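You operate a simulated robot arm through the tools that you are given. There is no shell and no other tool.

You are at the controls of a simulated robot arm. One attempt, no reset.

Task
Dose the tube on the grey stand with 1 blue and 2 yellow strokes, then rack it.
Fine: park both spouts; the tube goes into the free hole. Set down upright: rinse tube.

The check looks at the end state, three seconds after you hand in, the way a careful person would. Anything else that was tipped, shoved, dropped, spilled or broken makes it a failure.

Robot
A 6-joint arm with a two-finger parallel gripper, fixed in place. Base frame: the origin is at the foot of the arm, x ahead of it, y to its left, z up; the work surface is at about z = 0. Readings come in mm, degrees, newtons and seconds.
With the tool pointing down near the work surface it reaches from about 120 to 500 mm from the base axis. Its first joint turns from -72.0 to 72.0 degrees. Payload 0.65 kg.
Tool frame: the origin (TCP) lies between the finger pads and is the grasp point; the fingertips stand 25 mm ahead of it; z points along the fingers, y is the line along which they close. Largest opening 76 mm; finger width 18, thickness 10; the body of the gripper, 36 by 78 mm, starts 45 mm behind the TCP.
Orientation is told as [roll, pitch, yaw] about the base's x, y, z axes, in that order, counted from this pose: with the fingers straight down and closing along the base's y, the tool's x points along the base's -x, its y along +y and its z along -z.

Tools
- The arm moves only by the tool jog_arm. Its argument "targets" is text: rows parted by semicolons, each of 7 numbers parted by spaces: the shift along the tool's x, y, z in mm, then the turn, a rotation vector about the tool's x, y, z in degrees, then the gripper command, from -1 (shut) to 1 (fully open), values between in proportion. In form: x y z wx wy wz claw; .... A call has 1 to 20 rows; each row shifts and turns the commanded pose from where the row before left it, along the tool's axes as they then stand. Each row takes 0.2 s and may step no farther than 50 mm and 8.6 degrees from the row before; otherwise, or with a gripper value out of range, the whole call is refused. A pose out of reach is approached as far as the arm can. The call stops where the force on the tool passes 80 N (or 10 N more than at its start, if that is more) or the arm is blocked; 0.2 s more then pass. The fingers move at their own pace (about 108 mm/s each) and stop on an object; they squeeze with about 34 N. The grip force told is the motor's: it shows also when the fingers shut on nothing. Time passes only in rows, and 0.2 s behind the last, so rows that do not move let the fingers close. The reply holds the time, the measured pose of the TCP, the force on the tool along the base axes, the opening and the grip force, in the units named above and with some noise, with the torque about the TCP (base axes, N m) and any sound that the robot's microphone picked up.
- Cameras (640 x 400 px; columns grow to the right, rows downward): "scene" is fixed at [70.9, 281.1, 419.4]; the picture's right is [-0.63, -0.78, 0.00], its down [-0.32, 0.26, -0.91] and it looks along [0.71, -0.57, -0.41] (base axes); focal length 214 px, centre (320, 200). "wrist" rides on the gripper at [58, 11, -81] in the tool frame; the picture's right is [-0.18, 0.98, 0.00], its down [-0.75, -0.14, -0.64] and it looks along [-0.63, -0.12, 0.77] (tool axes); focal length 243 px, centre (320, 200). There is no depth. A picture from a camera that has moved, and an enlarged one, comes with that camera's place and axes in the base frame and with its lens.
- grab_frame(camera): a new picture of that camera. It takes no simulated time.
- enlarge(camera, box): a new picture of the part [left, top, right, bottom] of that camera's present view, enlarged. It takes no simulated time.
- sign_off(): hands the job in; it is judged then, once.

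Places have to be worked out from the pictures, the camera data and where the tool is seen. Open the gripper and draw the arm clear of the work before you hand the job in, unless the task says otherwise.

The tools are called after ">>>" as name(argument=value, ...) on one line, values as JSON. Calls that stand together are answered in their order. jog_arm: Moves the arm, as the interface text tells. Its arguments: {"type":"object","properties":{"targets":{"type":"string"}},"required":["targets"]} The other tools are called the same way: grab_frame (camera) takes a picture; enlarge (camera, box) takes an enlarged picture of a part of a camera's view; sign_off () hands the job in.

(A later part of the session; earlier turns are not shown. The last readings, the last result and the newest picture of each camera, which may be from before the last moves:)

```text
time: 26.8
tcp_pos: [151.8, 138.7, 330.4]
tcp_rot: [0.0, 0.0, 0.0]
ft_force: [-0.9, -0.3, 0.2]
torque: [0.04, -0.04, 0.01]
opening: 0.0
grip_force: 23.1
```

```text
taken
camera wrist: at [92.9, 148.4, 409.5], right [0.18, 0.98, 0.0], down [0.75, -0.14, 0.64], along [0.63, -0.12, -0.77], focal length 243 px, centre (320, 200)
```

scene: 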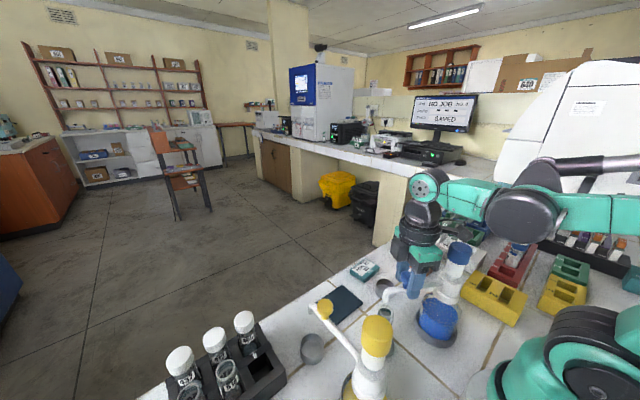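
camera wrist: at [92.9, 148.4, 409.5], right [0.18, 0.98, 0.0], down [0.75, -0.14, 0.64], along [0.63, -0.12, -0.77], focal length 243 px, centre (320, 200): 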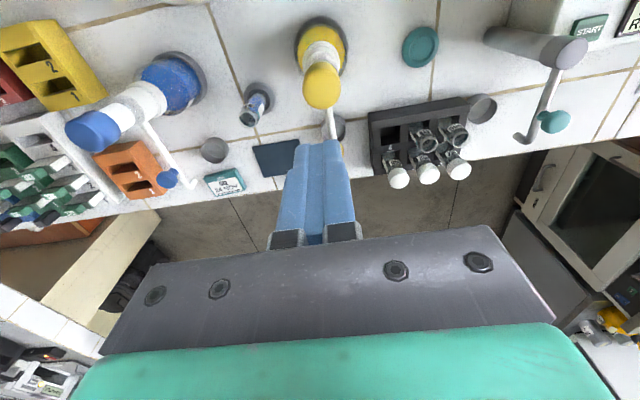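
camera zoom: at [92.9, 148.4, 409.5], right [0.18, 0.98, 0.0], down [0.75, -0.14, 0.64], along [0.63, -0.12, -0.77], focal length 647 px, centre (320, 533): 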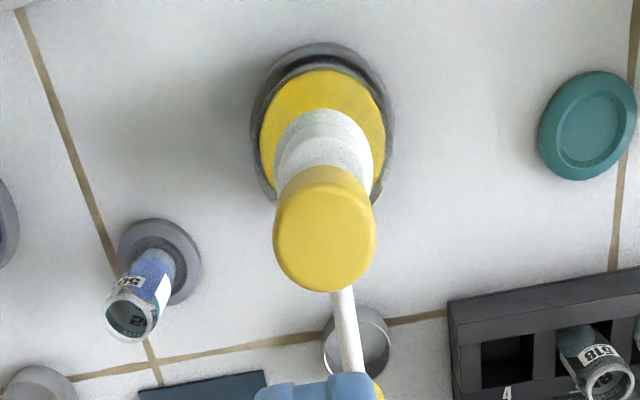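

Yellow axis ≈ (149.5,139). I move above the yellow knob for the same check.

>>> jog_arm(targets="-42 0 0 0 0 0 0.3; -42 0 0 0 0 0 0.3; 0 0 30 0 0 0 0.3; 0 0 30 0 0 0 0.3; 0 0 0 0 0 0 0.3")

>>> enlarge(camera="wrist", box=[220, 20, 412, 140])

>>> grab_frame(camera="wrist")

```text
time: 28.0
tcp_pos: [234.8, 138.3, 267.5]
tcp_rot: [0.0, 0.0, 0.0]
ft_force: [0.4, -0.4, -0.9]
torque: [0.01, -0.03, -0.01]
opening: 49.3
grip_force: 0.2
```

```text
3.33 times, centred on (316, 80) of wrist
camera zoom: at [175.8, 148.0, 347.8], right [0.18, 0.98, 0.0], down [0.75, -0.14, 0.64], along [0.63, -0.12, -0.77], focal length 809 px, centre (333, 600)
```

zoom: 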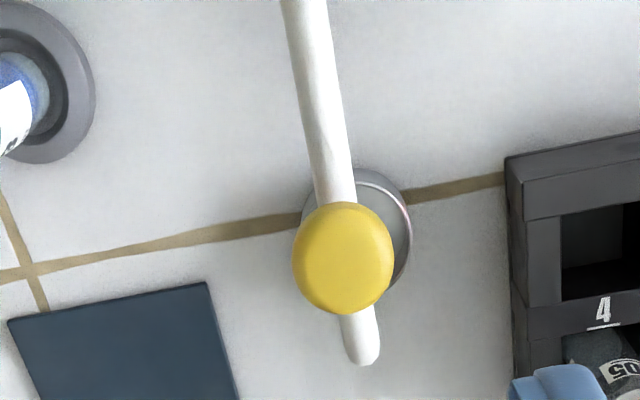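

```text
taken
camera wrist: at [175.8, 148.0, 347.8], right [0.18, 0.98, 0.0], down [0.75, -0.14, 0.64], along [0.63, -0.12, -0.77], focal length 243 px, centre (320, 200)
```

wrist: 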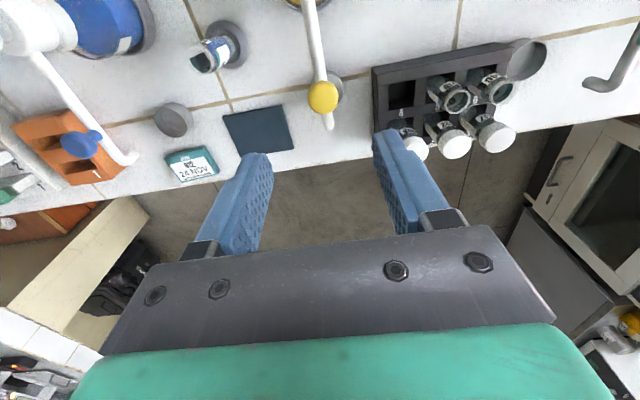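

Yellow knob is at about (235,139.5,150). I centre on it, descend straddling the spout, and narrow the fingers.

>>> jog_arm(targets="0 1.3 40 0 0 0 0.3; 0 0 40 0 0 0 0.3; 0 0 22 0 0 0 0.3; 0 0 15.5 0 0 0 0.3; 0 0 0 0 0 0 0; 0 0 0 0 0 0 -0.28; 0 0 0 0 0 0 -0.28")

>>> grab_frame(camera="wrist")

```text
time: 29.6
tcp_pos: [233.7, 139.2, 152.0]
tcp_rot: [0.1, 0.0, 0.0]
ft_force: [-1.5, 0.6, -0.3]
torque: [-0.01, 0.04, 0.01]
opening: 27.4
grip_force: 0.1
```

```text
taken
camera wrist: at [176.2, 148.6, 231.6], right [0.18, 0.98, 0.0], down [0.75, -0.14, 0.64], along [0.63, -0.12, -0.77], focal length 243 px, centre (320, 200)
```

wrist: 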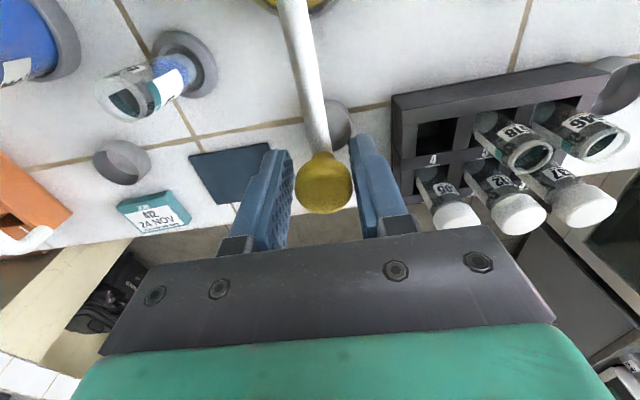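

Knob is straddled. I swing the yellow spout -66° toward the tube along the arc.

>>> jog_arm(targets="0.47 -8.9 0 0 0 6 -0.28; 0.47 -8.9 0 0 0 6 -0.28; 0.47 -8.9 0 0 0 6 -0.28; 0.47 -8.9 0 0 0 6 -0.28; 0.47 -8.9 0 0 0 6 -0.28; 0.47 -8.9 0 0 0 6 -0.28; 0.47 -8.9 0 0 0 6 -0.28; 0.47 -8.9 0 0 0 6 -0.28; 0.47 -8.9 0 0 0 6 -0.28; 0.47 -8.9 0 0 0 6 -0.28; 0.47 -8.9 0 0 0 6 -0.28; 0 0 0 0 0 0 -0.4; 0 0 0 0 0 0 -0.4; 0 0 0 0 0 0 -0.4")

>>> grab_frame(camera="wrist")

>>> grab_frame(camera="scene")

```text
time: 32.6
tcp_pos: [184.9, 61.2, 152.3]
tcp_rot: [0.0, 0.0, -66.1]
ft_force: [2.1, 2.4, 0.3]
torque: [0.05, -0.02, 0.02]
opening: 25.1
grip_force: 1.8
```

```text
taken
camera wrist: at [170.9, 119.1, 232.2], right [0.97, 0.23, 0.0], down [0.18, -0.75, 0.64], along [0.15, -0.63, -0.77], focal length 243 px, centre (320, 200)
```

wrist: 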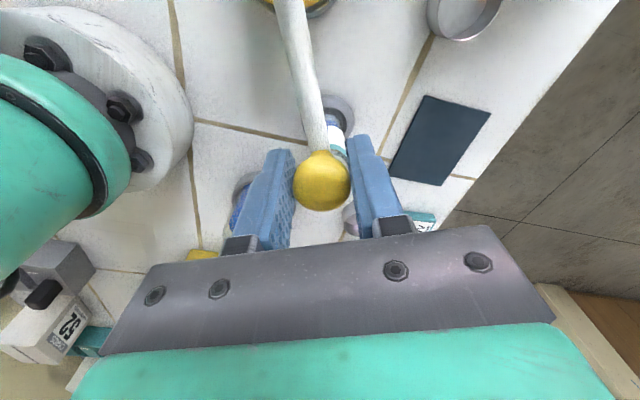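

```text
taken
```

scene: 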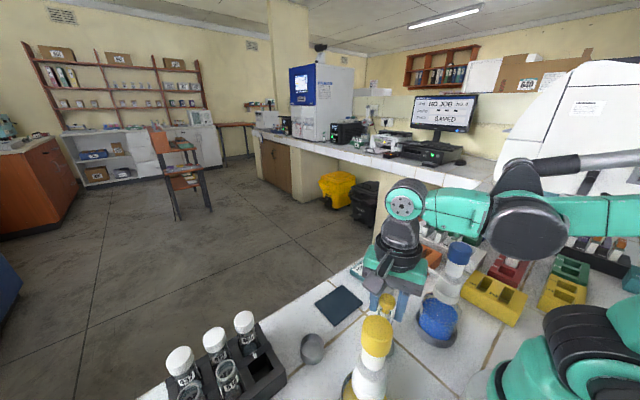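

The swing went smoothly. I open, rise straight up and check alignment over the tube.

>>> jog_arm(targets="0 0 0 0 0 0 0.3; 0 0 0 0 0 0 0.3; 0 0 -30 0 0 0 0.3; 0 0 -40 0 0 0 0.3; 0 0 -45 0 0 0 0.3; 0 0 -45 0 0 0 0.3; 0 0 0 0 0 0 0.3")

>>> enlarge(camera="wrist", box=[240, 20, 400, 120])

>>> enlarge(camera="scene", box=[320, 250, 440, 350])

```text
time: 34.2
tcp_pos: [184.4, 61.3, 314.6]
tcp_rot: [0.0, 0.1, -66.0]
ft_force: [0.7, 0.1, -0.1]
torque: [-0.01, -0.03, -0.03]
opening: 49.5
grip_force: 0.1
```

```text
4.00 times, centred on (320, 70) of wrist
camera zoom: at [170.6, 117.6, 393.9], right [0.97, 0.23, 0.0], down [0.18, -0.75, 0.64], along [0.15, -0.63, -0.77], focal length 970 px, centre (320, 720)
```

zoom: 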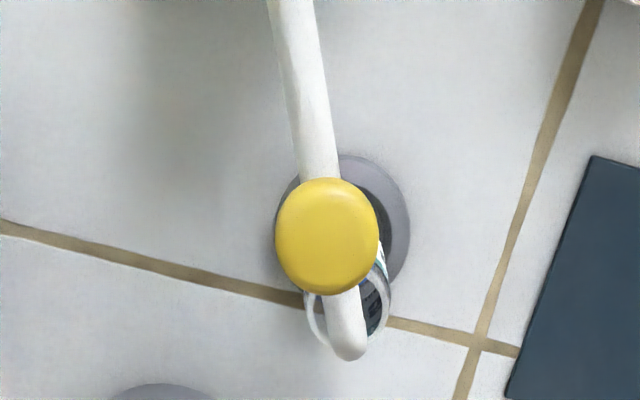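

```text
4.00 times, centred on (380, 300) of scene
camera zoom: at [70.9, 281.1, 419.4], right [-0.63, -0.78, 0.0], down [-0.32, 0.26, -0.91], along [0.71, -0.57, -0.41], focal length 858 px, centre (80, -200)
```

zoom: 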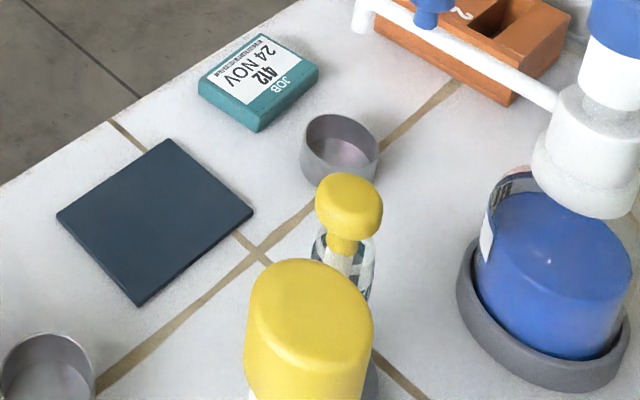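

Aligned like blue was. I move over the yellow head with the fingers shut and down to just above it.

>>> jog_arm(targets="42.4 0 0 0 0 0 -1; 42.4 0 0 0 0 0 -1; 0 0 0 0 0 0 -1; 0 0 38 0 0 0 -1; 0 0 38 0 0 0 -1; 0 0 0 0 0 0 -1")

>>> enlarge(camera="scene", box=[300, 220, 460, 340])

>>> grab_frame(camera="wrist")

```text
time: 35.6
tcp_pos: [148.5, 139.8, 235.9]
tcp_rot: [0.1, 0.1, -66.0]
ft_force: [-0.3, -0.2, 0.3]
torque: [-0.03, -0.02, 0.02]
opening: 0.0
grip_force: 23.0
```

```text
3.33 times, centred on (380, 280) of scene
camera zoom: at [70.9, 281.1, 419.4], right [-0.63, -0.78, 0.0], down [-0.32, 0.26, -0.91], along [0.71, -0.57, -0.41], focal length 715 px, centre (120, -67)
```

zoom: 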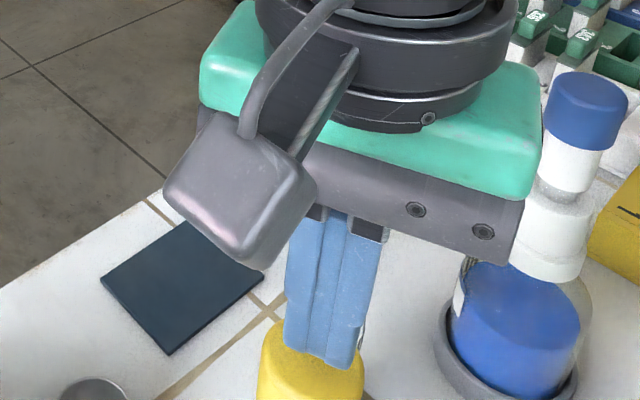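

```text
taken
camera wrist: at [135.7, 195.9, 316.1], right [0.97, 0.23, 0.0], down [0.18, -0.75, 0.64], along [0.15, -0.63, -0.77], focal length 243 px, centre (320, 200)
```

wrist: 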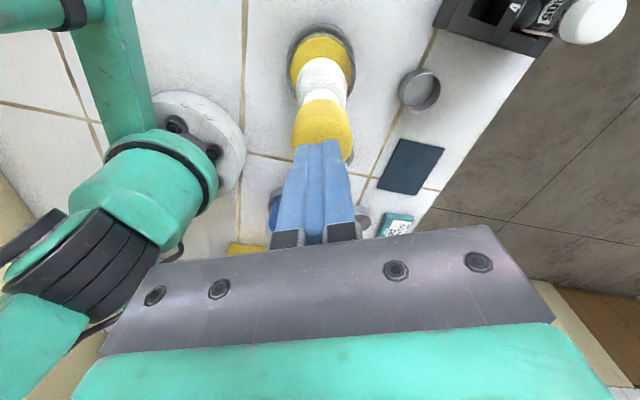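

Above the yellow head. I press in small steps toward the click.

>>> jog_arm(targets="0 0 4 0 0 0 -1; 0 0 4 0 0 0 -1; 0 0 4 0 0 0 -1; 0 0 3 0 0 0 -1; 0 0 3 0 0 0 -1; 0 0 0 0 0 0 -1")

```text
time: 37.0
tcp_pos: [149.5, 139.3, 219.1]
tcp_rot: [0.0, 0.0, -65.9]
ft_force: [-2.2, 3.1, 4.7]
torque: [0.04, 0.07, 0.03]
opening: 0.0
grip_force: 23.3
```

>>> jog_arm(targets="0 0 3 0 0 0 -1; 0 0 2 0 0 0 -1; 0 0 2 0 0 0 -1; 0 0 0 0 0 0 -1")

```text
time: 38.0
tcp_pos: [148.9, 140.1, 213.7]
tcp_rot: [0.0, 0.1, -66.0]
ft_force: [-0.6, -4.8, 19.6]
torque: [-0.13, 0.06, -0.01]
opening: 0.0
grip_force: 23.8
heard: click
```

Click heard at 20 N. I press another 1.5 mm to be sure it is fully bottomed, before releasing.

>>> jog_arm(targets="0 0 1 0 0 0 -1; 0 0 0.7 0 0 0 -1; 0 0 0 0 0 0 -1")

```text
time: 38.8
tcp_pos: [149.4, 140.2, 211.5]
tcp_rot: [0.1, 0.0, -66.0]
ft_force: [-2.2, -2.0, 54.6]
torque: [-0.07, 0.08, 0.04]
opening: 0.1
grip_force: 23.3
```

Bottomed (55 N), no extra click. I release fully above the head and check it springs back.

>>> jog_arm(targets="0 0 -6 0 0 0 -1; 0 0 -8 0 0 0 -1; 0 0 -11 0 0 0 -1; 0 0 0 0 0 0 -1; 0 0 0 0 0 0 -1; 0 0 0 0 0 0 -1")

>>> grab_frame(camera="wrist")

>>> enlarge(camera="scene", box=[300, 280, 460, 400])

```text
time: 40.2
tcp_pos: [149.3, 139.4, 236.2]
tcp_rot: [0.0, 0.0, -65.9]
ft_force: [-0.7, 0.8, 0.1]
torque: [0.02, 0.02, 0.01]
opening: 0.0
grip_force: 23.7
```

```text
taken
camera wrist: at [135.7, 195.4, 316.5], right [0.97, 0.23, 0.0], down [0.18, -0.75, 0.64], along [0.15, -0.63, -0.77], focal length 243 px, centre (320, 200)
```

wrist: 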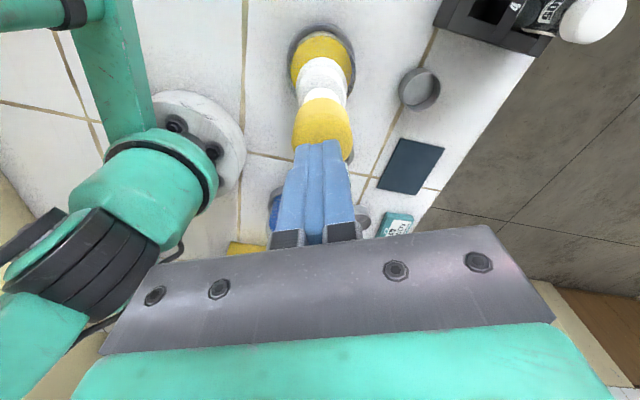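

```text
3.33 times, centred on (380, 340) of scene
camera zoom: at [70.9, 281.1, 419.4], right [-0.63, -0.78, 0.0], down [-0.32, 0.26, -0.91], along [0.71, -0.57, -0.41], focal length 715 px, centre (120, -267)
```

zoom: 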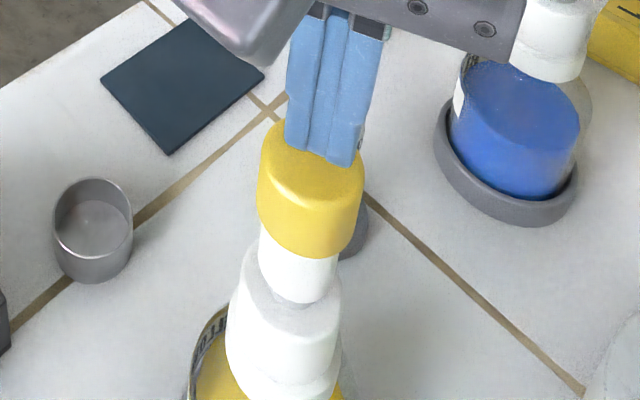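

The head is back up. Second yellow stroke, same steps.

>>> jog_arm(targets="0 0 4 0 0 0 -1; 0 0 4 0 0 0 -1; 0 0 4 0 0 0 -1; 0 0 3 0 0 0 -1; 0 0 3 0 0 0 -1; 0 0 3 0 0 0 -1; 0 0 2 0 0 0 -1; 0 0 2 0 0 0 -1; 0 0 0 0 0 0 -1")

```text
time: 42.2
tcp_pos: [148.3, 138.9, 211.3]
tcp_rot: [0.0, 0.1, -65.9]
ft_force: [-14.6, 1.7, 50.9]
torque: [0.0, 0.39, 0.02]
opening: 0.0
grip_force: 24.0
heard: click
```

Second click, bottomed. I lift off and rise, then go to the yellow knob and straddle it.

>>> jog_arm(targets="0 0 -6 0 0 0 -1; 0 0 -8 0 0 0 -1; 0 0 -16 0 0 0 -1; 0 0 -40 0 0 0 -1; 0 0 -31 0 0 0 -1; -42.4 0 0 0 0 0 0.3; -42.4 0 0 0 0 0 0.3; 0 0 0 0 0 0 0.3")

>>> enlarge(camera="wrist", box=[240, 20, 400, 120])

>>> enlarge(camera="scene", box=[320, 280, 440, 400])

```text
time: 44.0
tcp_pos: [183.3, 60.2, 312.2]
tcp_rot: [0.0, -0.1, -66.0]
ft_force: [0.5, -0.1, 0.7]
torque: [0.04, -0.01, -0.02]
opening: 49.5
grip_force: 0.0
```

```text
4.00 times, centred on (320, 70) of wrist
camera zoom: at [170.1, 116.5, 391.8], right [0.97, 0.23, 0.0], down [0.18, -0.74, 0.64], along [0.15, -0.63, -0.77], focal length 970 px, centre (320, 720)
```

zoom: 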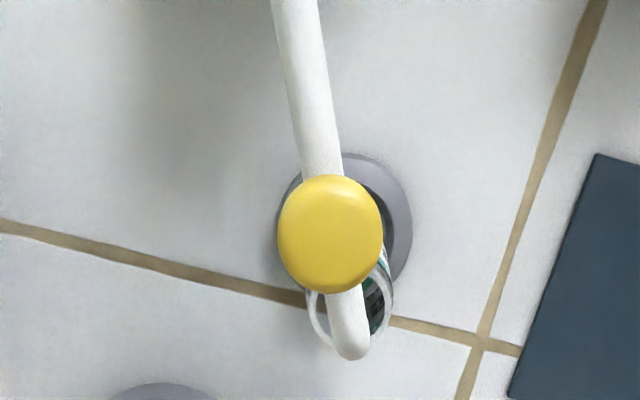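

```text
3.33 times, centred on (380, 340) of scene
camera zoom: at [70.9, 281.1, 419.4], right [-0.63, -0.78, 0.0], down [-0.32, 0.26, -0.91], along [0.71, -0.57, -0.41], focal length 715 px, centre (120, -267)
```

zoom: 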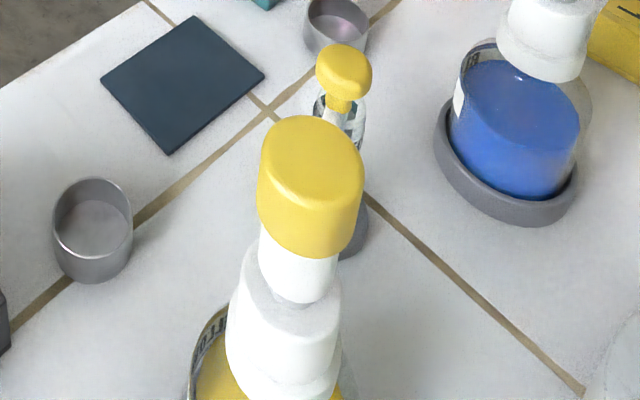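

No spill visible, head up. I go down on the knob and swing the yellow spout back to park.

>>> jog_arm(targets="0 0 40 0 0 0 0.3; 0 0 40 0 0 0 0.3; 0 0 40 0 0 0 0.3; 0 0 25 0 0 0 0.3; 0 0 15 0 0 0 0.3; 0 0 0 0 0 0 0; 0 0 0 0 0 0 -0.28; 0 0 0 0 0 0 -0.28")

>>> grab_frame(camera="wrist")

```text
time: 45.8
tcp_pos: [184.0, 60.5, 152.0]
tcp_rot: [-0.1, 0.0, -66.0]
ft_force: [-0.1, -0.3, -0.2]
torque: [0.02, 0.03, -0.02]
opening: 27.4
grip_force: 0.0
```

```text
taken
camera wrist: at [170.7, 117.7, 231.7], right [0.97, 0.23, 0.0], down [0.18, -0.75, 0.64], along [0.15, -0.63, -0.77], focal length 243 px, centre (320, 200)
```

wrist: 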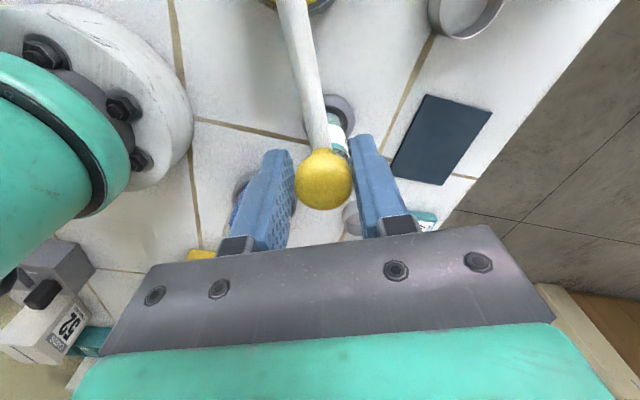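

Straddling the knob again; swinging +66° back to the cup.

>>> jog_arm(targets="0.47 8.9 0 0 0 -6 -0.28; 0.47 8.9 0 0 0 -6 -0.28; 0.47 8.9 0 0 0 -6 -0.28; 0.47 8.9 0 0 0 -6 -0.28; 0.47 8.9 0 0 0 -6 -0.28; 0.47 8.9 0 0 0 -6 -0.28; 0.47 8.9 0 0 0 -6 -0.28; 0.47 8.9 0 0 0 -6 -0.28; 0.47 8.9 0 0 0 -6 -0.28; 0.47 8.9 0 0 0 -6 -0.28; 0.47 8.9 0 0 0 -6 -0.28; 0 0 0 0 0 0 -0.4; 0 0 0 0 0 0 -0.4; 0 0 0 0 0 0 0.3; 0 0 0 0 0 0 0.3; 0 0 -30 0 0 0 0.3; 0 0 -40 0 0 0 0.3; 0 0 -45 0 0 0 0.3; 0 0 0 0 0 0 0.3")

>>> enlarge(camera="wrist", box=[220, 20, 412, 140])

>>> grab_frame(camera="scene")

>>> enlarge(camera="wrist", box=[160, 0, 320, 100])

```text
time: 49.8
tcp_pos: [235.3, 139.0, 268.5]
tcp_rot: [0.0, 0.0, 0.0]
ft_force: [-0.2, -0.1, 0.3]
torque: [0.0, 0.03, -0.01]
opening: 49.4
grip_force: 0.2
```

```text
3.33 times, centred on (316, 80) of wrist
camera zoom: at [177.3, 148.5, 349.0], right [0.18, 0.98, 0.0], down [0.75, -0.14, 0.64], along [0.63, -0.12, -0.77], focal length 809 px, centre (333, 600)
```

zoom: 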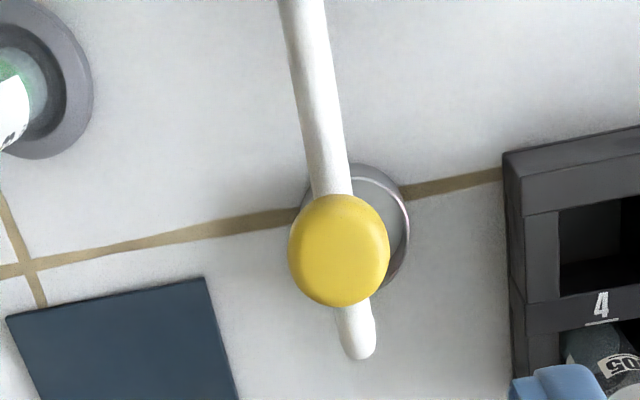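

```text
taken
```

scene: 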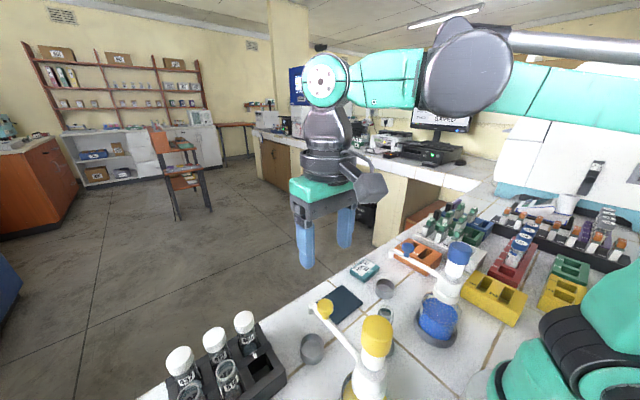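

```text
4.00 times, centred on (240, 50) of wrist
camera zoom: at [177.3, 148.5, 349.0], right [0.18, 0.98, 0.0], down [0.75, -0.14, 0.64], along [0.63, -0.12, -0.77], focal length 970 px, centre (640, 800)
```

zoom: 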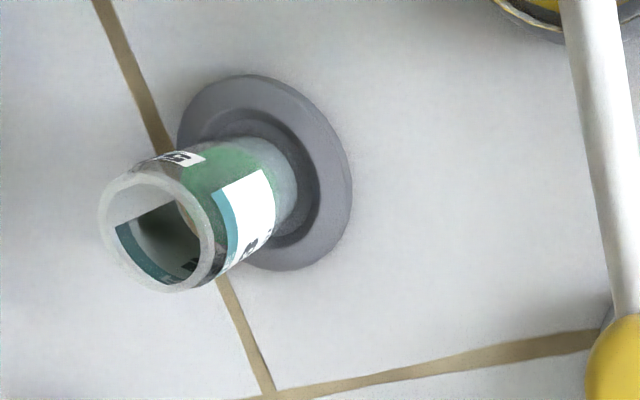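

Both spouts parked and the liquid in the tube is green. Before picking the tube I look at the rack's free hole 4 from above.

>>> jog_arm(targets="-10 31 -5 0 0 0 1; -10 31 0 0 0 0 1; -10 31 0 0 0 0 1; 0 0 0 0 0 0 1")

>>> enlarge(camera="wrist", box=[240, 10, 432, 130])

>>> enlarge(camera="scene", box=[160, 300, 320, 400])

>>> grab_frame(camera="wrist")

```text
time: 50.8
tcp_pos: [264.4, 233.6, 272.2]
tcp_rot: [0.0, 0.0, -0.1]
ft_force: [1.6, -0.9, 0.1]
torque: [-0.02, -0.01, 0.02]
opening: 75.8
grip_force: 0.1
```

```text
3.33 times, centred on (336, 70) of wrist
camera zoom: at [206.1, 242.6, 352.4], right [0.19, 0.98, 0.0], down [0.75, -0.14, 0.64], along [0.63, -0.12, -0.77], focal length 809 px, centre (267, 633)
```

zoom: 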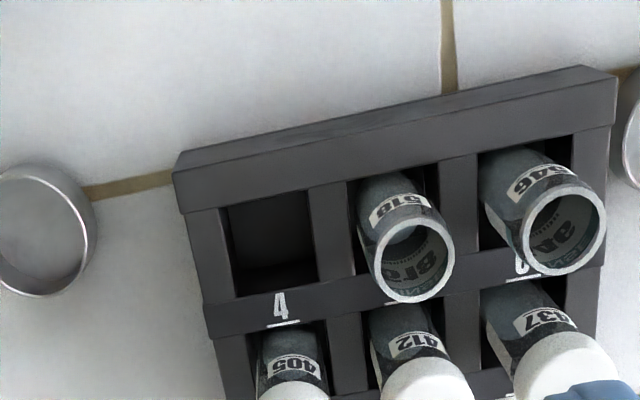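

```text
4.00 times, centred on (240, 350) of scene
camera zoom: at [70.9, 281.1, 419.4], right [-0.63, -0.78, 0.0], down [-0.32, 0.26, -0.91], along [0.71, -0.57, -0.41], focal length 858 px, centre (640, -400)
```

zoom: 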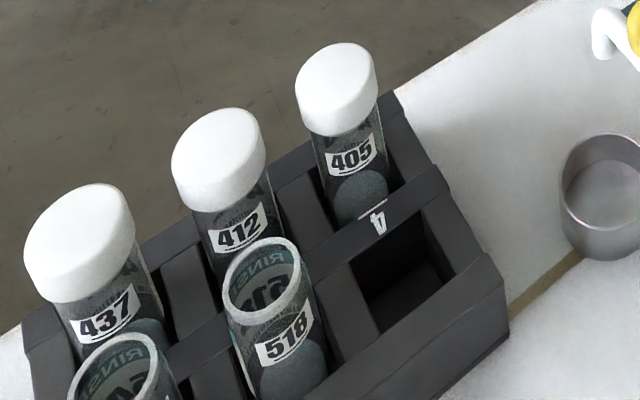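

```text
taken
camera wrist: at [206.1, 242.6, 352.4], right [0.19, 0.98, 0.0], down [0.75, -0.14, 0.64], along [0.63, -0.12, -0.77], focal length 243 px, centre (320, 200)
```

wrist: 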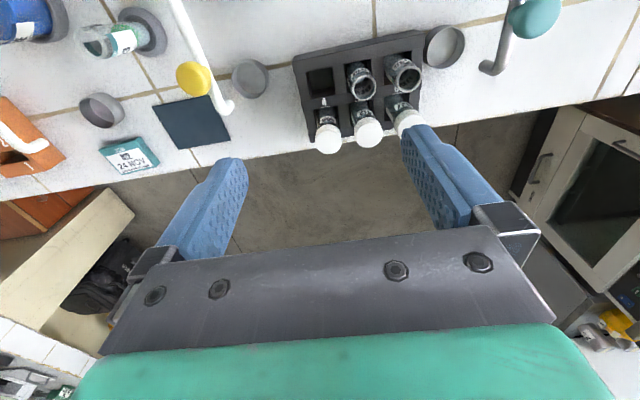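

Hole 4 centre ≈ (283.7,230), rack top z≈42, hole ≈30 mm square, pitch 45 mm; neighbours 5 (open) and 1 (capped). I'll grip diagonally (yaw 45°), so move over the tube with that yaw and look closely.

>>> jog_arm(targets="13.3 -40.9 0 0 0 0 1; 13.3 -40.9 0 0 0 0 1; 13.3 -40.9 0 0 0 0 1; 13.3 -40.9 0 0 0 0 1; 13.3 -40.9 0 0 0 0 1; 0 0 0 0 0 -7.5 1; 0 0 0 0 0 -7.5 1; 0 0 0 0 0 -7.5 1; 0 0 0 0 0 -7.5 1; 0 0 0 0 0 -7.5 1; 0 0 0 0 0 -7.5 1; 0 0 40 0 0 0 1; 0 0 30 0 0 0 1; 0 0 0 0 0 0 1")

>>> grab_frame(camera="wrist")

>>> enlarge(camera="wrist", box=[240, 80, 400, 180])

>>> enlarge(camera="scene", box=[340, 240, 440, 340])

```text
time: 53.8
tcp_pos: [195.7, 27.3, 202.0]
tcp_rot: [0.0, 0.1, 45.0]
ft_force: [0.4, 0.6, -0.4]
torque: [-0.01, 0.01, 0.02]
opening: 76.1
grip_force: 0.0
```

```text
taken
camera wrist: at [147.7, -7.5, 281.2], right [-0.56, 0.83, 0.0], down [0.63, 0.43, 0.64], along [0.53, 0.36, -0.77], focal length 243 px, centre (320, 200)
```

wrist: 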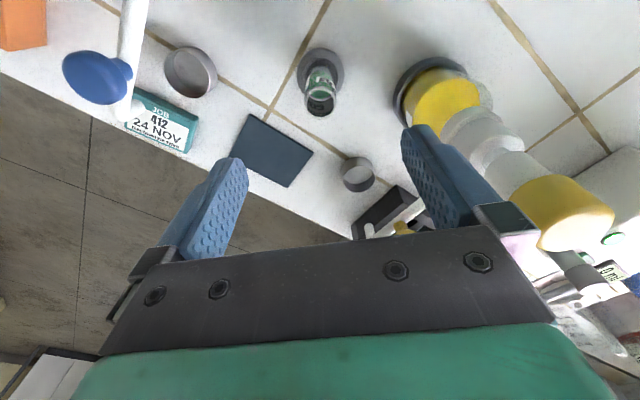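

```text
4.00 times, centred on (320, 130) of wrist
camera zoom: at [147.7, -7.5, 281.2], right [-0.56, 0.83, 0.0], down [0.63, 0.43, 0.64], along [0.53, 0.36, -0.77], focal length 970 px, centre (320, 480)
```

zoom: 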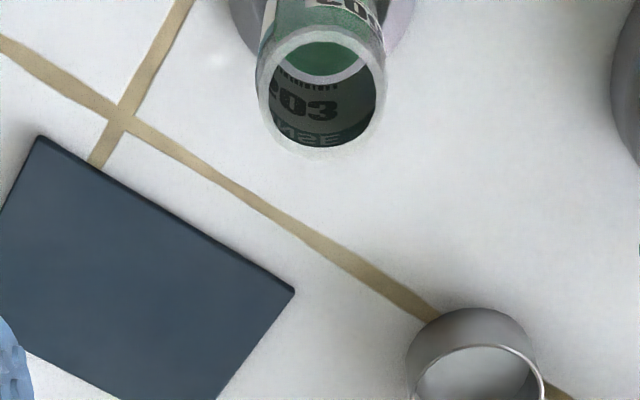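

```text
4.00 times, centred on (390, 290) of scene
camera zoom: at [70.9, 281.1, 419.4], right [-0.63, -0.78, 0.0], down [-0.32, 0.26, -0.91], along [0.71, -0.57, -0.41], focal length 858 px, centre (40, -160)
```

zoom: 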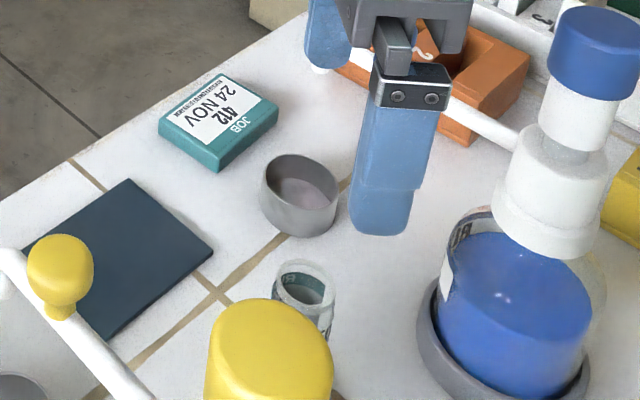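

Tube rim is ~3 mm ahead along tool -x, laterally centred. I correct and descend to z≈105 first, then look.

>>> jog_arm(targets="-3 0 40 0 0 0 1; 0 0 37 0 0 0 1; 0 0 20 0 0 0 1; 0 0 0 0 0 0 1")

>>> grab_frame(camera="wrist")

>>> enlarge(camera="scene", box=[340, 240, 440, 340])

```text
time: 54.8
tcp_pos: [200.7, 28.5, 104.1]
tcp_rot: [0.0, 0.0, 44.9]
ft_force: [0.2, -0.6, -0.1]
torque: [0.0, -0.01, 0.0]
opening: 76.0
grip_force: 0.1
```

```text
taken
camera wrist: at [151.6, -5.2, 183.8], right [-0.56, 0.83, 0.0], down [0.63, 0.43, 0.64], along [0.53, 0.36, -0.77], focal length 243 px, centre (320, 200)
```

wrist: 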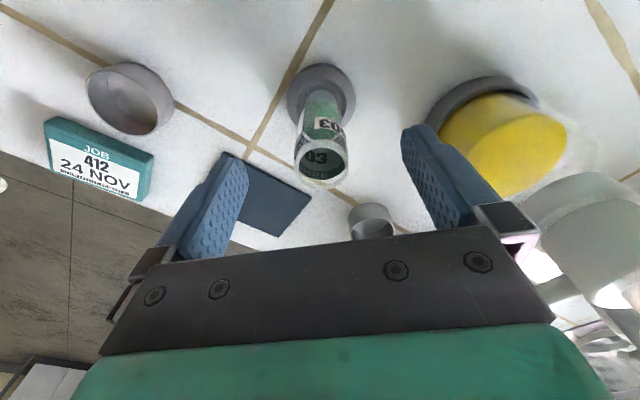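

```text
4.00 times, centred on (390, 290) of scene
camera zoom: at [70.9, 281.1, 419.4], right [-0.63, -0.78, 0.0], down [-0.32, 0.26, -0.91], along [0.71, -0.57, -0.41], focal length 858 px, centre (40, -160)
```

zoom: 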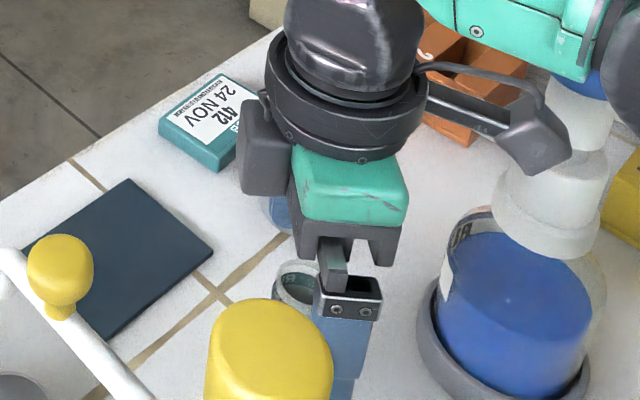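

Tube rim is centred between the fingers, top z≈85. I go down 20 mm more and close on it.

>>> jog_arm(targets="0 0 12 0 0 0 1; 0 0 8 0 0 0 1; 0 0 0 0 0 0 0; 0 0 0 0 0 0 -0.25; 0 0 0 0 0 0 -1; 0 0 0 0 0 0 -1; 0 0 0 0 0 0 -1")

>>> enlarge(camera="wrist", box=[200, 40, 440, 240])

```text
time: 56.4
tcp_pos: [200.4, 31.1, 84.4]
tcp_rot: [-0.1, 0.0, 45.0]
ft_force: [0.6, 0.0, 0.0]
torque: [0.05, 0.03, 0.03]
opening: 24.3
grip_force: 34.2
```

```text
2.00 times, centred on (320, 140) of wrist
camera zoom: at [151.5, -4.2, 164.4], right [-0.56, 0.83, 0.0], down [0.63, 0.43, 0.64], along [0.53, 0.36, -0.77], focal length 485 px, centre (320, 320)
```

zoom: 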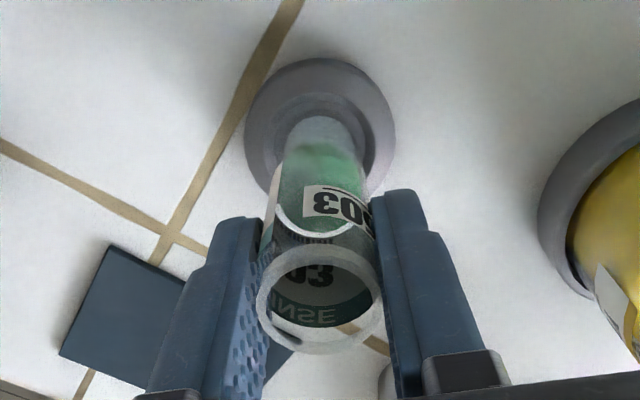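

Gripped at 24 mm with 34 N. I lift gently straight up.

>>> jog_arm(targets="0 0 -3 0 0 0 -1; 0 0 -6 0 0 0 -1; 0 0 -12 0 0 0 -1; 0 0 -18 0 0 0 -1; 0 0 -20 0 0 0 -1; 0 0 -20 0 0 0 -1; 0 0 -20 0 0 0 -1; 0 0 -20 0 0 0 -1; 0 0 -20 0 0 0 -1; 0 0 -18 0 0 0 -1; 0 0 -12 0 0 0 -1; 0 0 -6 0 0 0 -1; 0 0 0 0 0 0 -1")

>>> grab_frame(camera="wrist")

>>> grab_frame(camera="scene")

```text
time: 59.2
tcp_pos: [199.4, 29.9, 260.9]
tcp_rot: [0.1, -0.1, 45.0]
ft_force: [-0.5, -0.6, 0.0]
torque: [0.0, -0.02, 0.02]
opening: 24.2
grip_force: 33.8
```

```text
taken
camera wrist: at [150.7, -4.7, 340.8], right [-0.56, 0.83, 0.0], down [0.63, 0.43, 0.64], along [0.53, 0.36, -0.77], focal length 243 px, centre (320, 200)
```

wrist: 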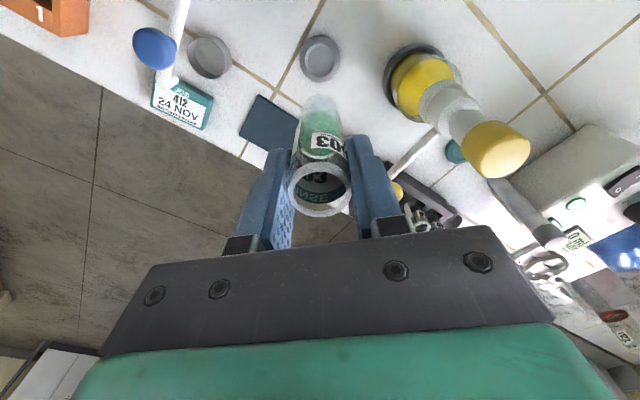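

```text
taken
```

scene: 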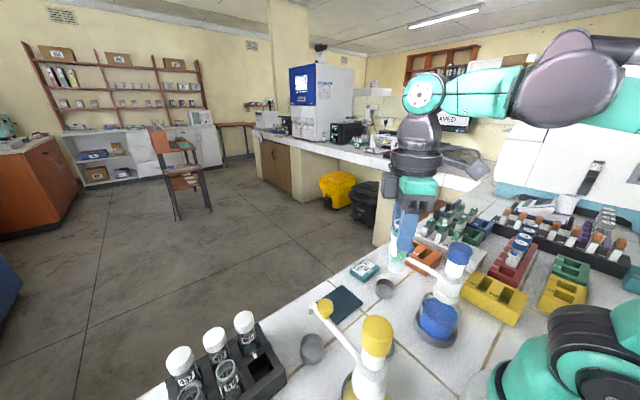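

The tube hangs upright, bottom about z≈179. I carry it around the spout tip side at height toward hole 4 in moderate steps.

>>> jog_arm(targets="-11 -1.3 -5 0 0 0 -1; -22 -2.5 -5 0 0 0 -1; -22 -2.5 -5 0 0 0 -1; -22 -2.5 -5 0 0 0 -1; -22 -2.5 0 0 0 0 -1; -12.7 -1.4 0 0 0 0 -1; -7 8 0 0 0 0 -1; -15 16 0 0 0 0 -1; -15 16 0 0 0 0 -1; -15 16 0 0 0 0 -1; -15 16 0 0 0 0 -1; -14 14.8 0 0 0 0 -1; -8 8 0 0 0 0 -1; 0 0 0 0 0 0 -1")

>>> grab_frame(camera="wrist")

>>> grab_frame(camera="scene")

```text
time: 62.2
tcp_pos: [284.4, 231.8, 280.1]
tcp_rot: [0.1, 0.1, 45.0]
ft_force: [-0.1, 0.2, 0.2]
torque: [0.0, 0.02, 0.0]
opening: 24.3
grip_force: 33.9
```

```text
taken
camera wrist: at [235.4, 196.9, 358.3], right [-0.56, 0.83, 0.0], down [0.63, 0.43, 0.64], along [0.53, 0.36, -0.77], focal length 243 px, centre (320, 200)
```

wrist: 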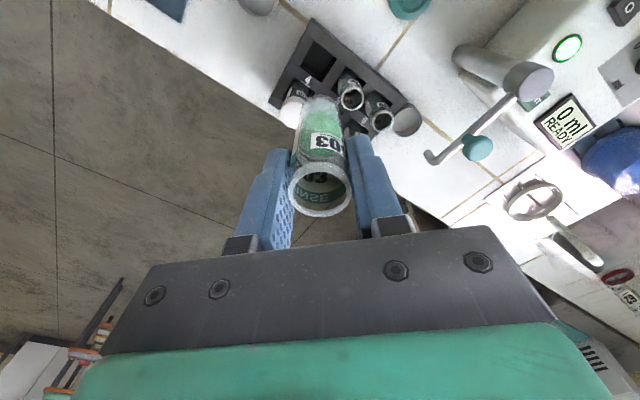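

```text
taken
```

scene: 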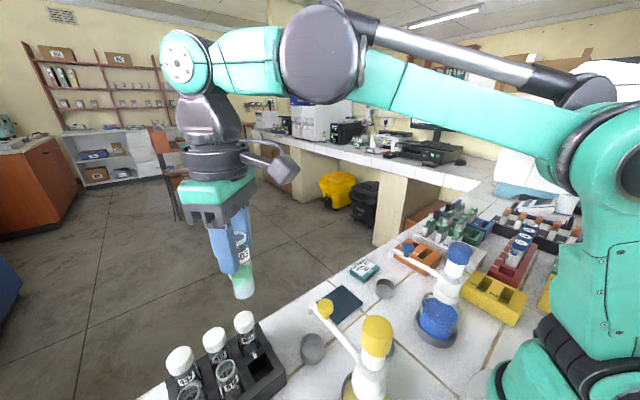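

I check the label on the held tube, and the hole's position below it.

>>> enlarge(camera="wrist", box=[260, 10, 420, 220])

>>> enlarge(camera="scene", box=[200, 210, 280, 310])

>>> enlarge(camera="wrist", box=[480, 0, 640, 160])

```text
1.90 times, centred on (340, 115) of wrist
camera zoom: at [235.4, 196.9, 358.3], right [-0.56, 0.83, 0.0], down [0.63, 0.43, 0.64], along [0.53, 0.36, -0.77], focal length 462 px, centre (282, 362)
```

zoom: 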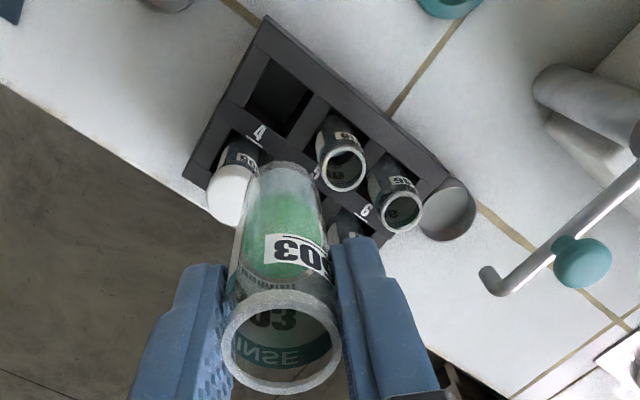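

```text
4.00 times, centred on (240, 260) of scene
camera zoom: at [70.9, 281.1, 419.4], right [-0.63, -0.78, 0.0], down [-0.32, 0.26, -0.91], along [0.71, -0.57, -0.41], focal length 858 px, centre (640, -40)
```

zoom: 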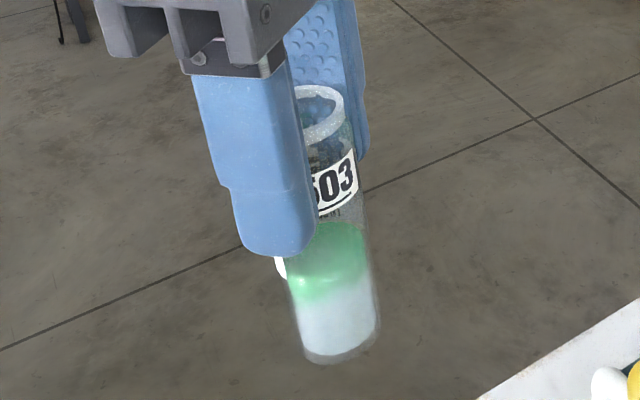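

```text
2.50 times, centred on (560, 80) of wrist
camera zoom: at [235.4, 196.9, 358.3], right [-0.56, 0.83, 0.0], down [0.63, 0.43, 0.64], along [0.53, 0.36, -0.77], focal length 606 px, centre (-280, 500)
```

zoom: 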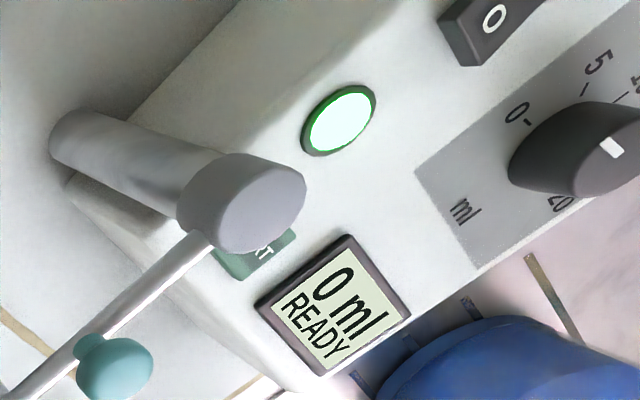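

Tube 503 (rinse type) is upright with dose inside. Hole lies ~(-0.5,-2.3) mm from the tool, so I correct and lower until the tube bottom is just above the rack top.

>>> jog_arm(targets="1.9 -1.2 5 0 0 0 -1; 0 0 12 0 0 0 -1; 0 0 20 0 0 0 -1; 0 0 20 0 0 0 -1; 0 0 20 0 0 0 -1; 0 0 20 0 0 0 -1; 0 0 20 0 0 0 -1; 0 0 14 0 0 0 -1; 0 0 6 0 0 0 -1; 0 0 0 0 0 0 -1; 0 0 0 0 0 0 -1")

>>> grab_frame(camera="wrist")

>>> enlarge(camera="wrist", box=[220, 30, 420, 230])

>>> enlarge(camera="scene", box=[180, 260, 320, 400])

```text
time: 64.6
tcp_pos: [282.0, 226.3, 144.7]
tcp_rot: [0.0, 0.0, 45.0]
ft_force: [-0.4, 0.5, -0.2]
torque: [0.0, 0.01, 0.01]
opening: 24.3
grip_force: 34.2
```

```text
taken
camera wrist: at [233.6, 193.5, 223.2], right [-0.56, 0.83, 0.0], down [0.63, 0.43, 0.64], along [0.53, 0.36, -0.77], focal length 243 px, centre (320, 200)
```

wrist: 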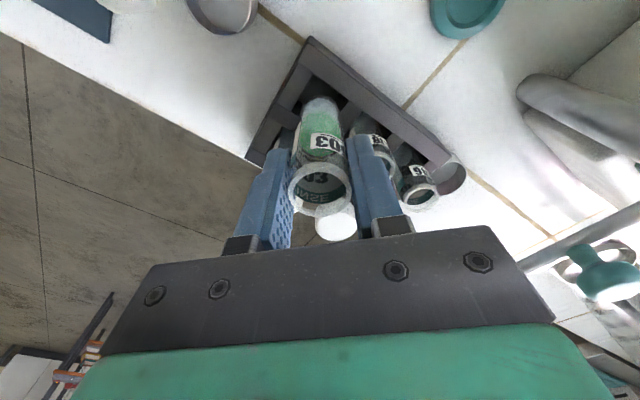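

```text
2.00 times, centred on (320, 130) of wrist
camera zoom: at [233.6, 193.5, 223.2], right [-0.56, 0.83, 0.0], down [0.63, 0.43, 0.64], along [0.53, 0.36, -0.77], focal length 485 px, centre (320, 340)
```

zoom: 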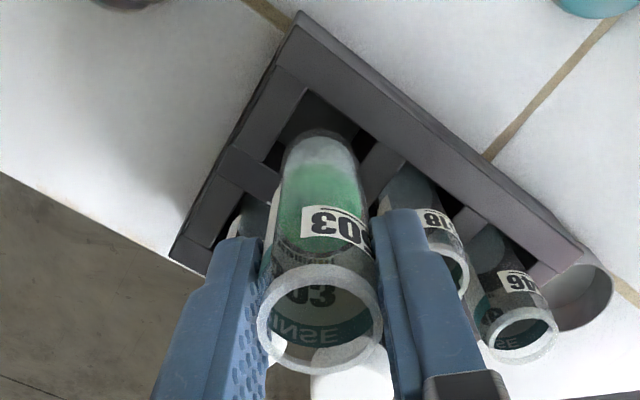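

```text
2.86 times, centred on (250, 330) of scene
camera zoom: at [70.9, 281.1, 419.4], right [-0.63, -0.78, 0.0], down [-0.32, 0.26, -0.91], along [0.71, -0.57, -0.41], focal length 613 px, centre (520, -171)
```

zoom: 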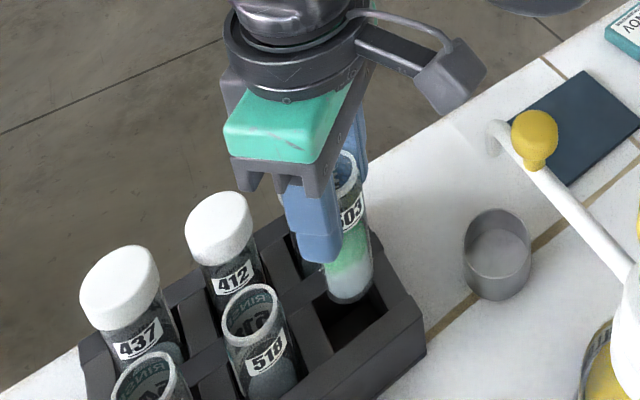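

Tube bottom and hole agree within ~2 mm; I nudge 1.4 mm forward and lower slowly into the hole mouth, watching force.

>>> jog_arm(targets="-1.4 0.2 4 0 0 0 -1; 0 0 6 0 0 0 -1; 0 0 6 0 0 0 -1; 0 0 5 0 0 0 -1; 0 0 5 0 0 0 -1; 0 0 0 0 0 0 -1")

>>> enlarge(camera="wrist", box=[220, 30, 420, 230])

>>> enlarge(camera="scene", box=[200, 290, 300, 390])

```text
time: 66.0
tcp_pos: [284.2, 228.4, 116.5]
tcp_rot: [0.1, 0.0, 45.0]
ft_force: [-0.5, 0.3, -0.2]
torque: [0.01, 0.0, 0.0]
opening: 24.3
grip_force: 33.8
```

```text
2.00 times, centred on (320, 130) of wrist
camera zoom: at [235.2, 194.2, 197.0], right [-0.56, 0.83, 0.0], down [0.63, 0.43, 0.64], along [0.53, 0.36, -0.77], focal length 485 px, centre (320, 340)
```

zoom: 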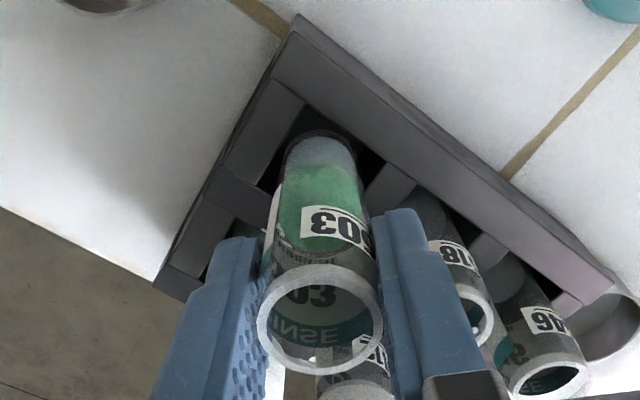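

```text
4.00 times, centred on (250, 340) of scene
camera zoom: at [70.9, 281.1, 419.4], right [-0.63, -0.78, 0.0], down [-0.32, 0.26, -0.91], along [0.71, -0.57, -0.41], focal length 858 px, centre (600, -360)
```

zoom: 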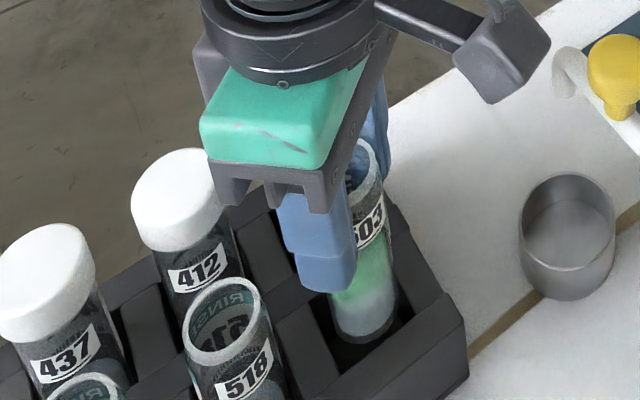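

No contact force and the tube end is inside the hole. I lower further in small steps.

>>> jog_arm(targets="0 0 5 0 0 0 -1; 0 0 5 0 0 0 -1; 0 0 5 0 0 0 -1; 0 0 4 0 0 0 -1; 0 0 3 0 0 0 -1; 0 0 0 0 0 0 -1")

>>> enlarge(camera="wrist", box=[220, 30, 420, 230])

>>> enlarge(camera="scene", box=[200, 290, 300, 390])

```text
time: 67.4
tcp_pos: [285.2, 229.5, 95.6]
tcp_rot: [-0.1, 0.1, 45.0]
ft_force: [0.1, -0.3, 0.2]
torque: [0.0, -0.02, -0.01]
opening: 24.6
grip_force: 33.9
```

```text
2.00 times, centred on (320, 130) of wrist
camera zoom: at [234.8, 194.4, 175.1], right [-0.56, 0.83, 0.0], down [0.63, 0.43, 0.64], along [0.53, 0.36, -0.77], focal length 485 px, centre (320, 340)
```

zoom: 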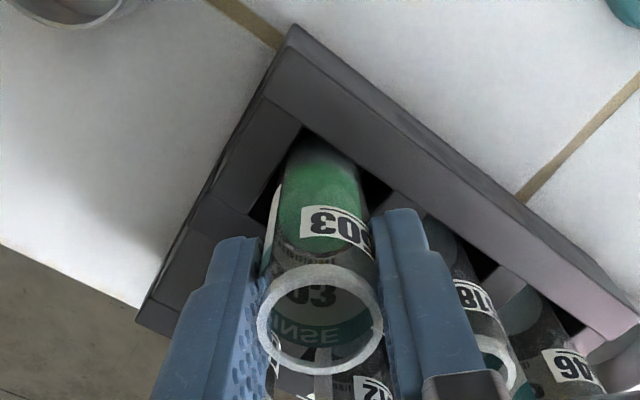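

```text
4.00 times, centred on (250, 340) of scene
camera zoom: at [70.9, 281.1, 419.4], right [-0.63, -0.78, 0.0], down [-0.32, 0.26, -0.91], along [0.71, -0.57, -0.41], focal length 858 px, centre (600, -360)
```

zoom: 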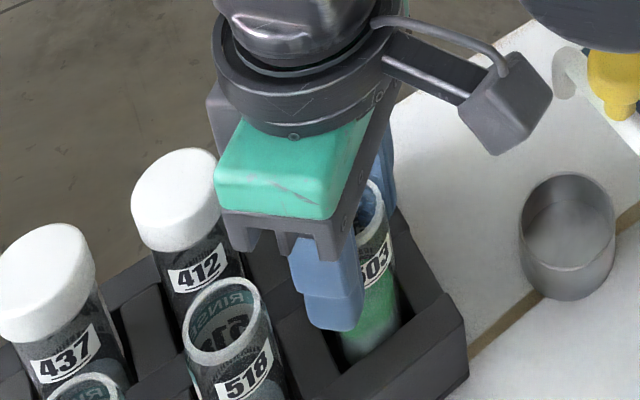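

Going down freely. I continue in 2 mm steps until it touches the floor of the hole.

>>> jog_arm(targets="0 0 2 0 0 0 -1; 0 0 2 0 0 0 -1; 0 0 1.5 0 0 0 -1; 0 0 0 0 0 0 -1")

```text
time: 68.4
tcp_pos: [284.1, 230.0, 89.7]
tcp_rot: [0.0, 0.0, 44.9]
ft_force: [1.2, 0.3, -3.5]
torque: [0.02, -0.07, 0.0]
opening: 24.5
grip_force: 34.6
```

Fz small still. Another couple of 1 mm steps.

>>> jog_arm(targets="0 0 1 0 0 0 -1; 0 0 1 0 0 0 -1; 0 0 0 0 0 0 -1")

```text
time: 69.2
tcp_pos: [283.9, 229.6, 86.5]
tcp_rot: [0.0, 0.0, 45.0]
ft_force: [1.8, 1.2, -4.2]
torque: [0.06, -0.08, 0.03]
opening: 24.5
grip_force: 33.9
```

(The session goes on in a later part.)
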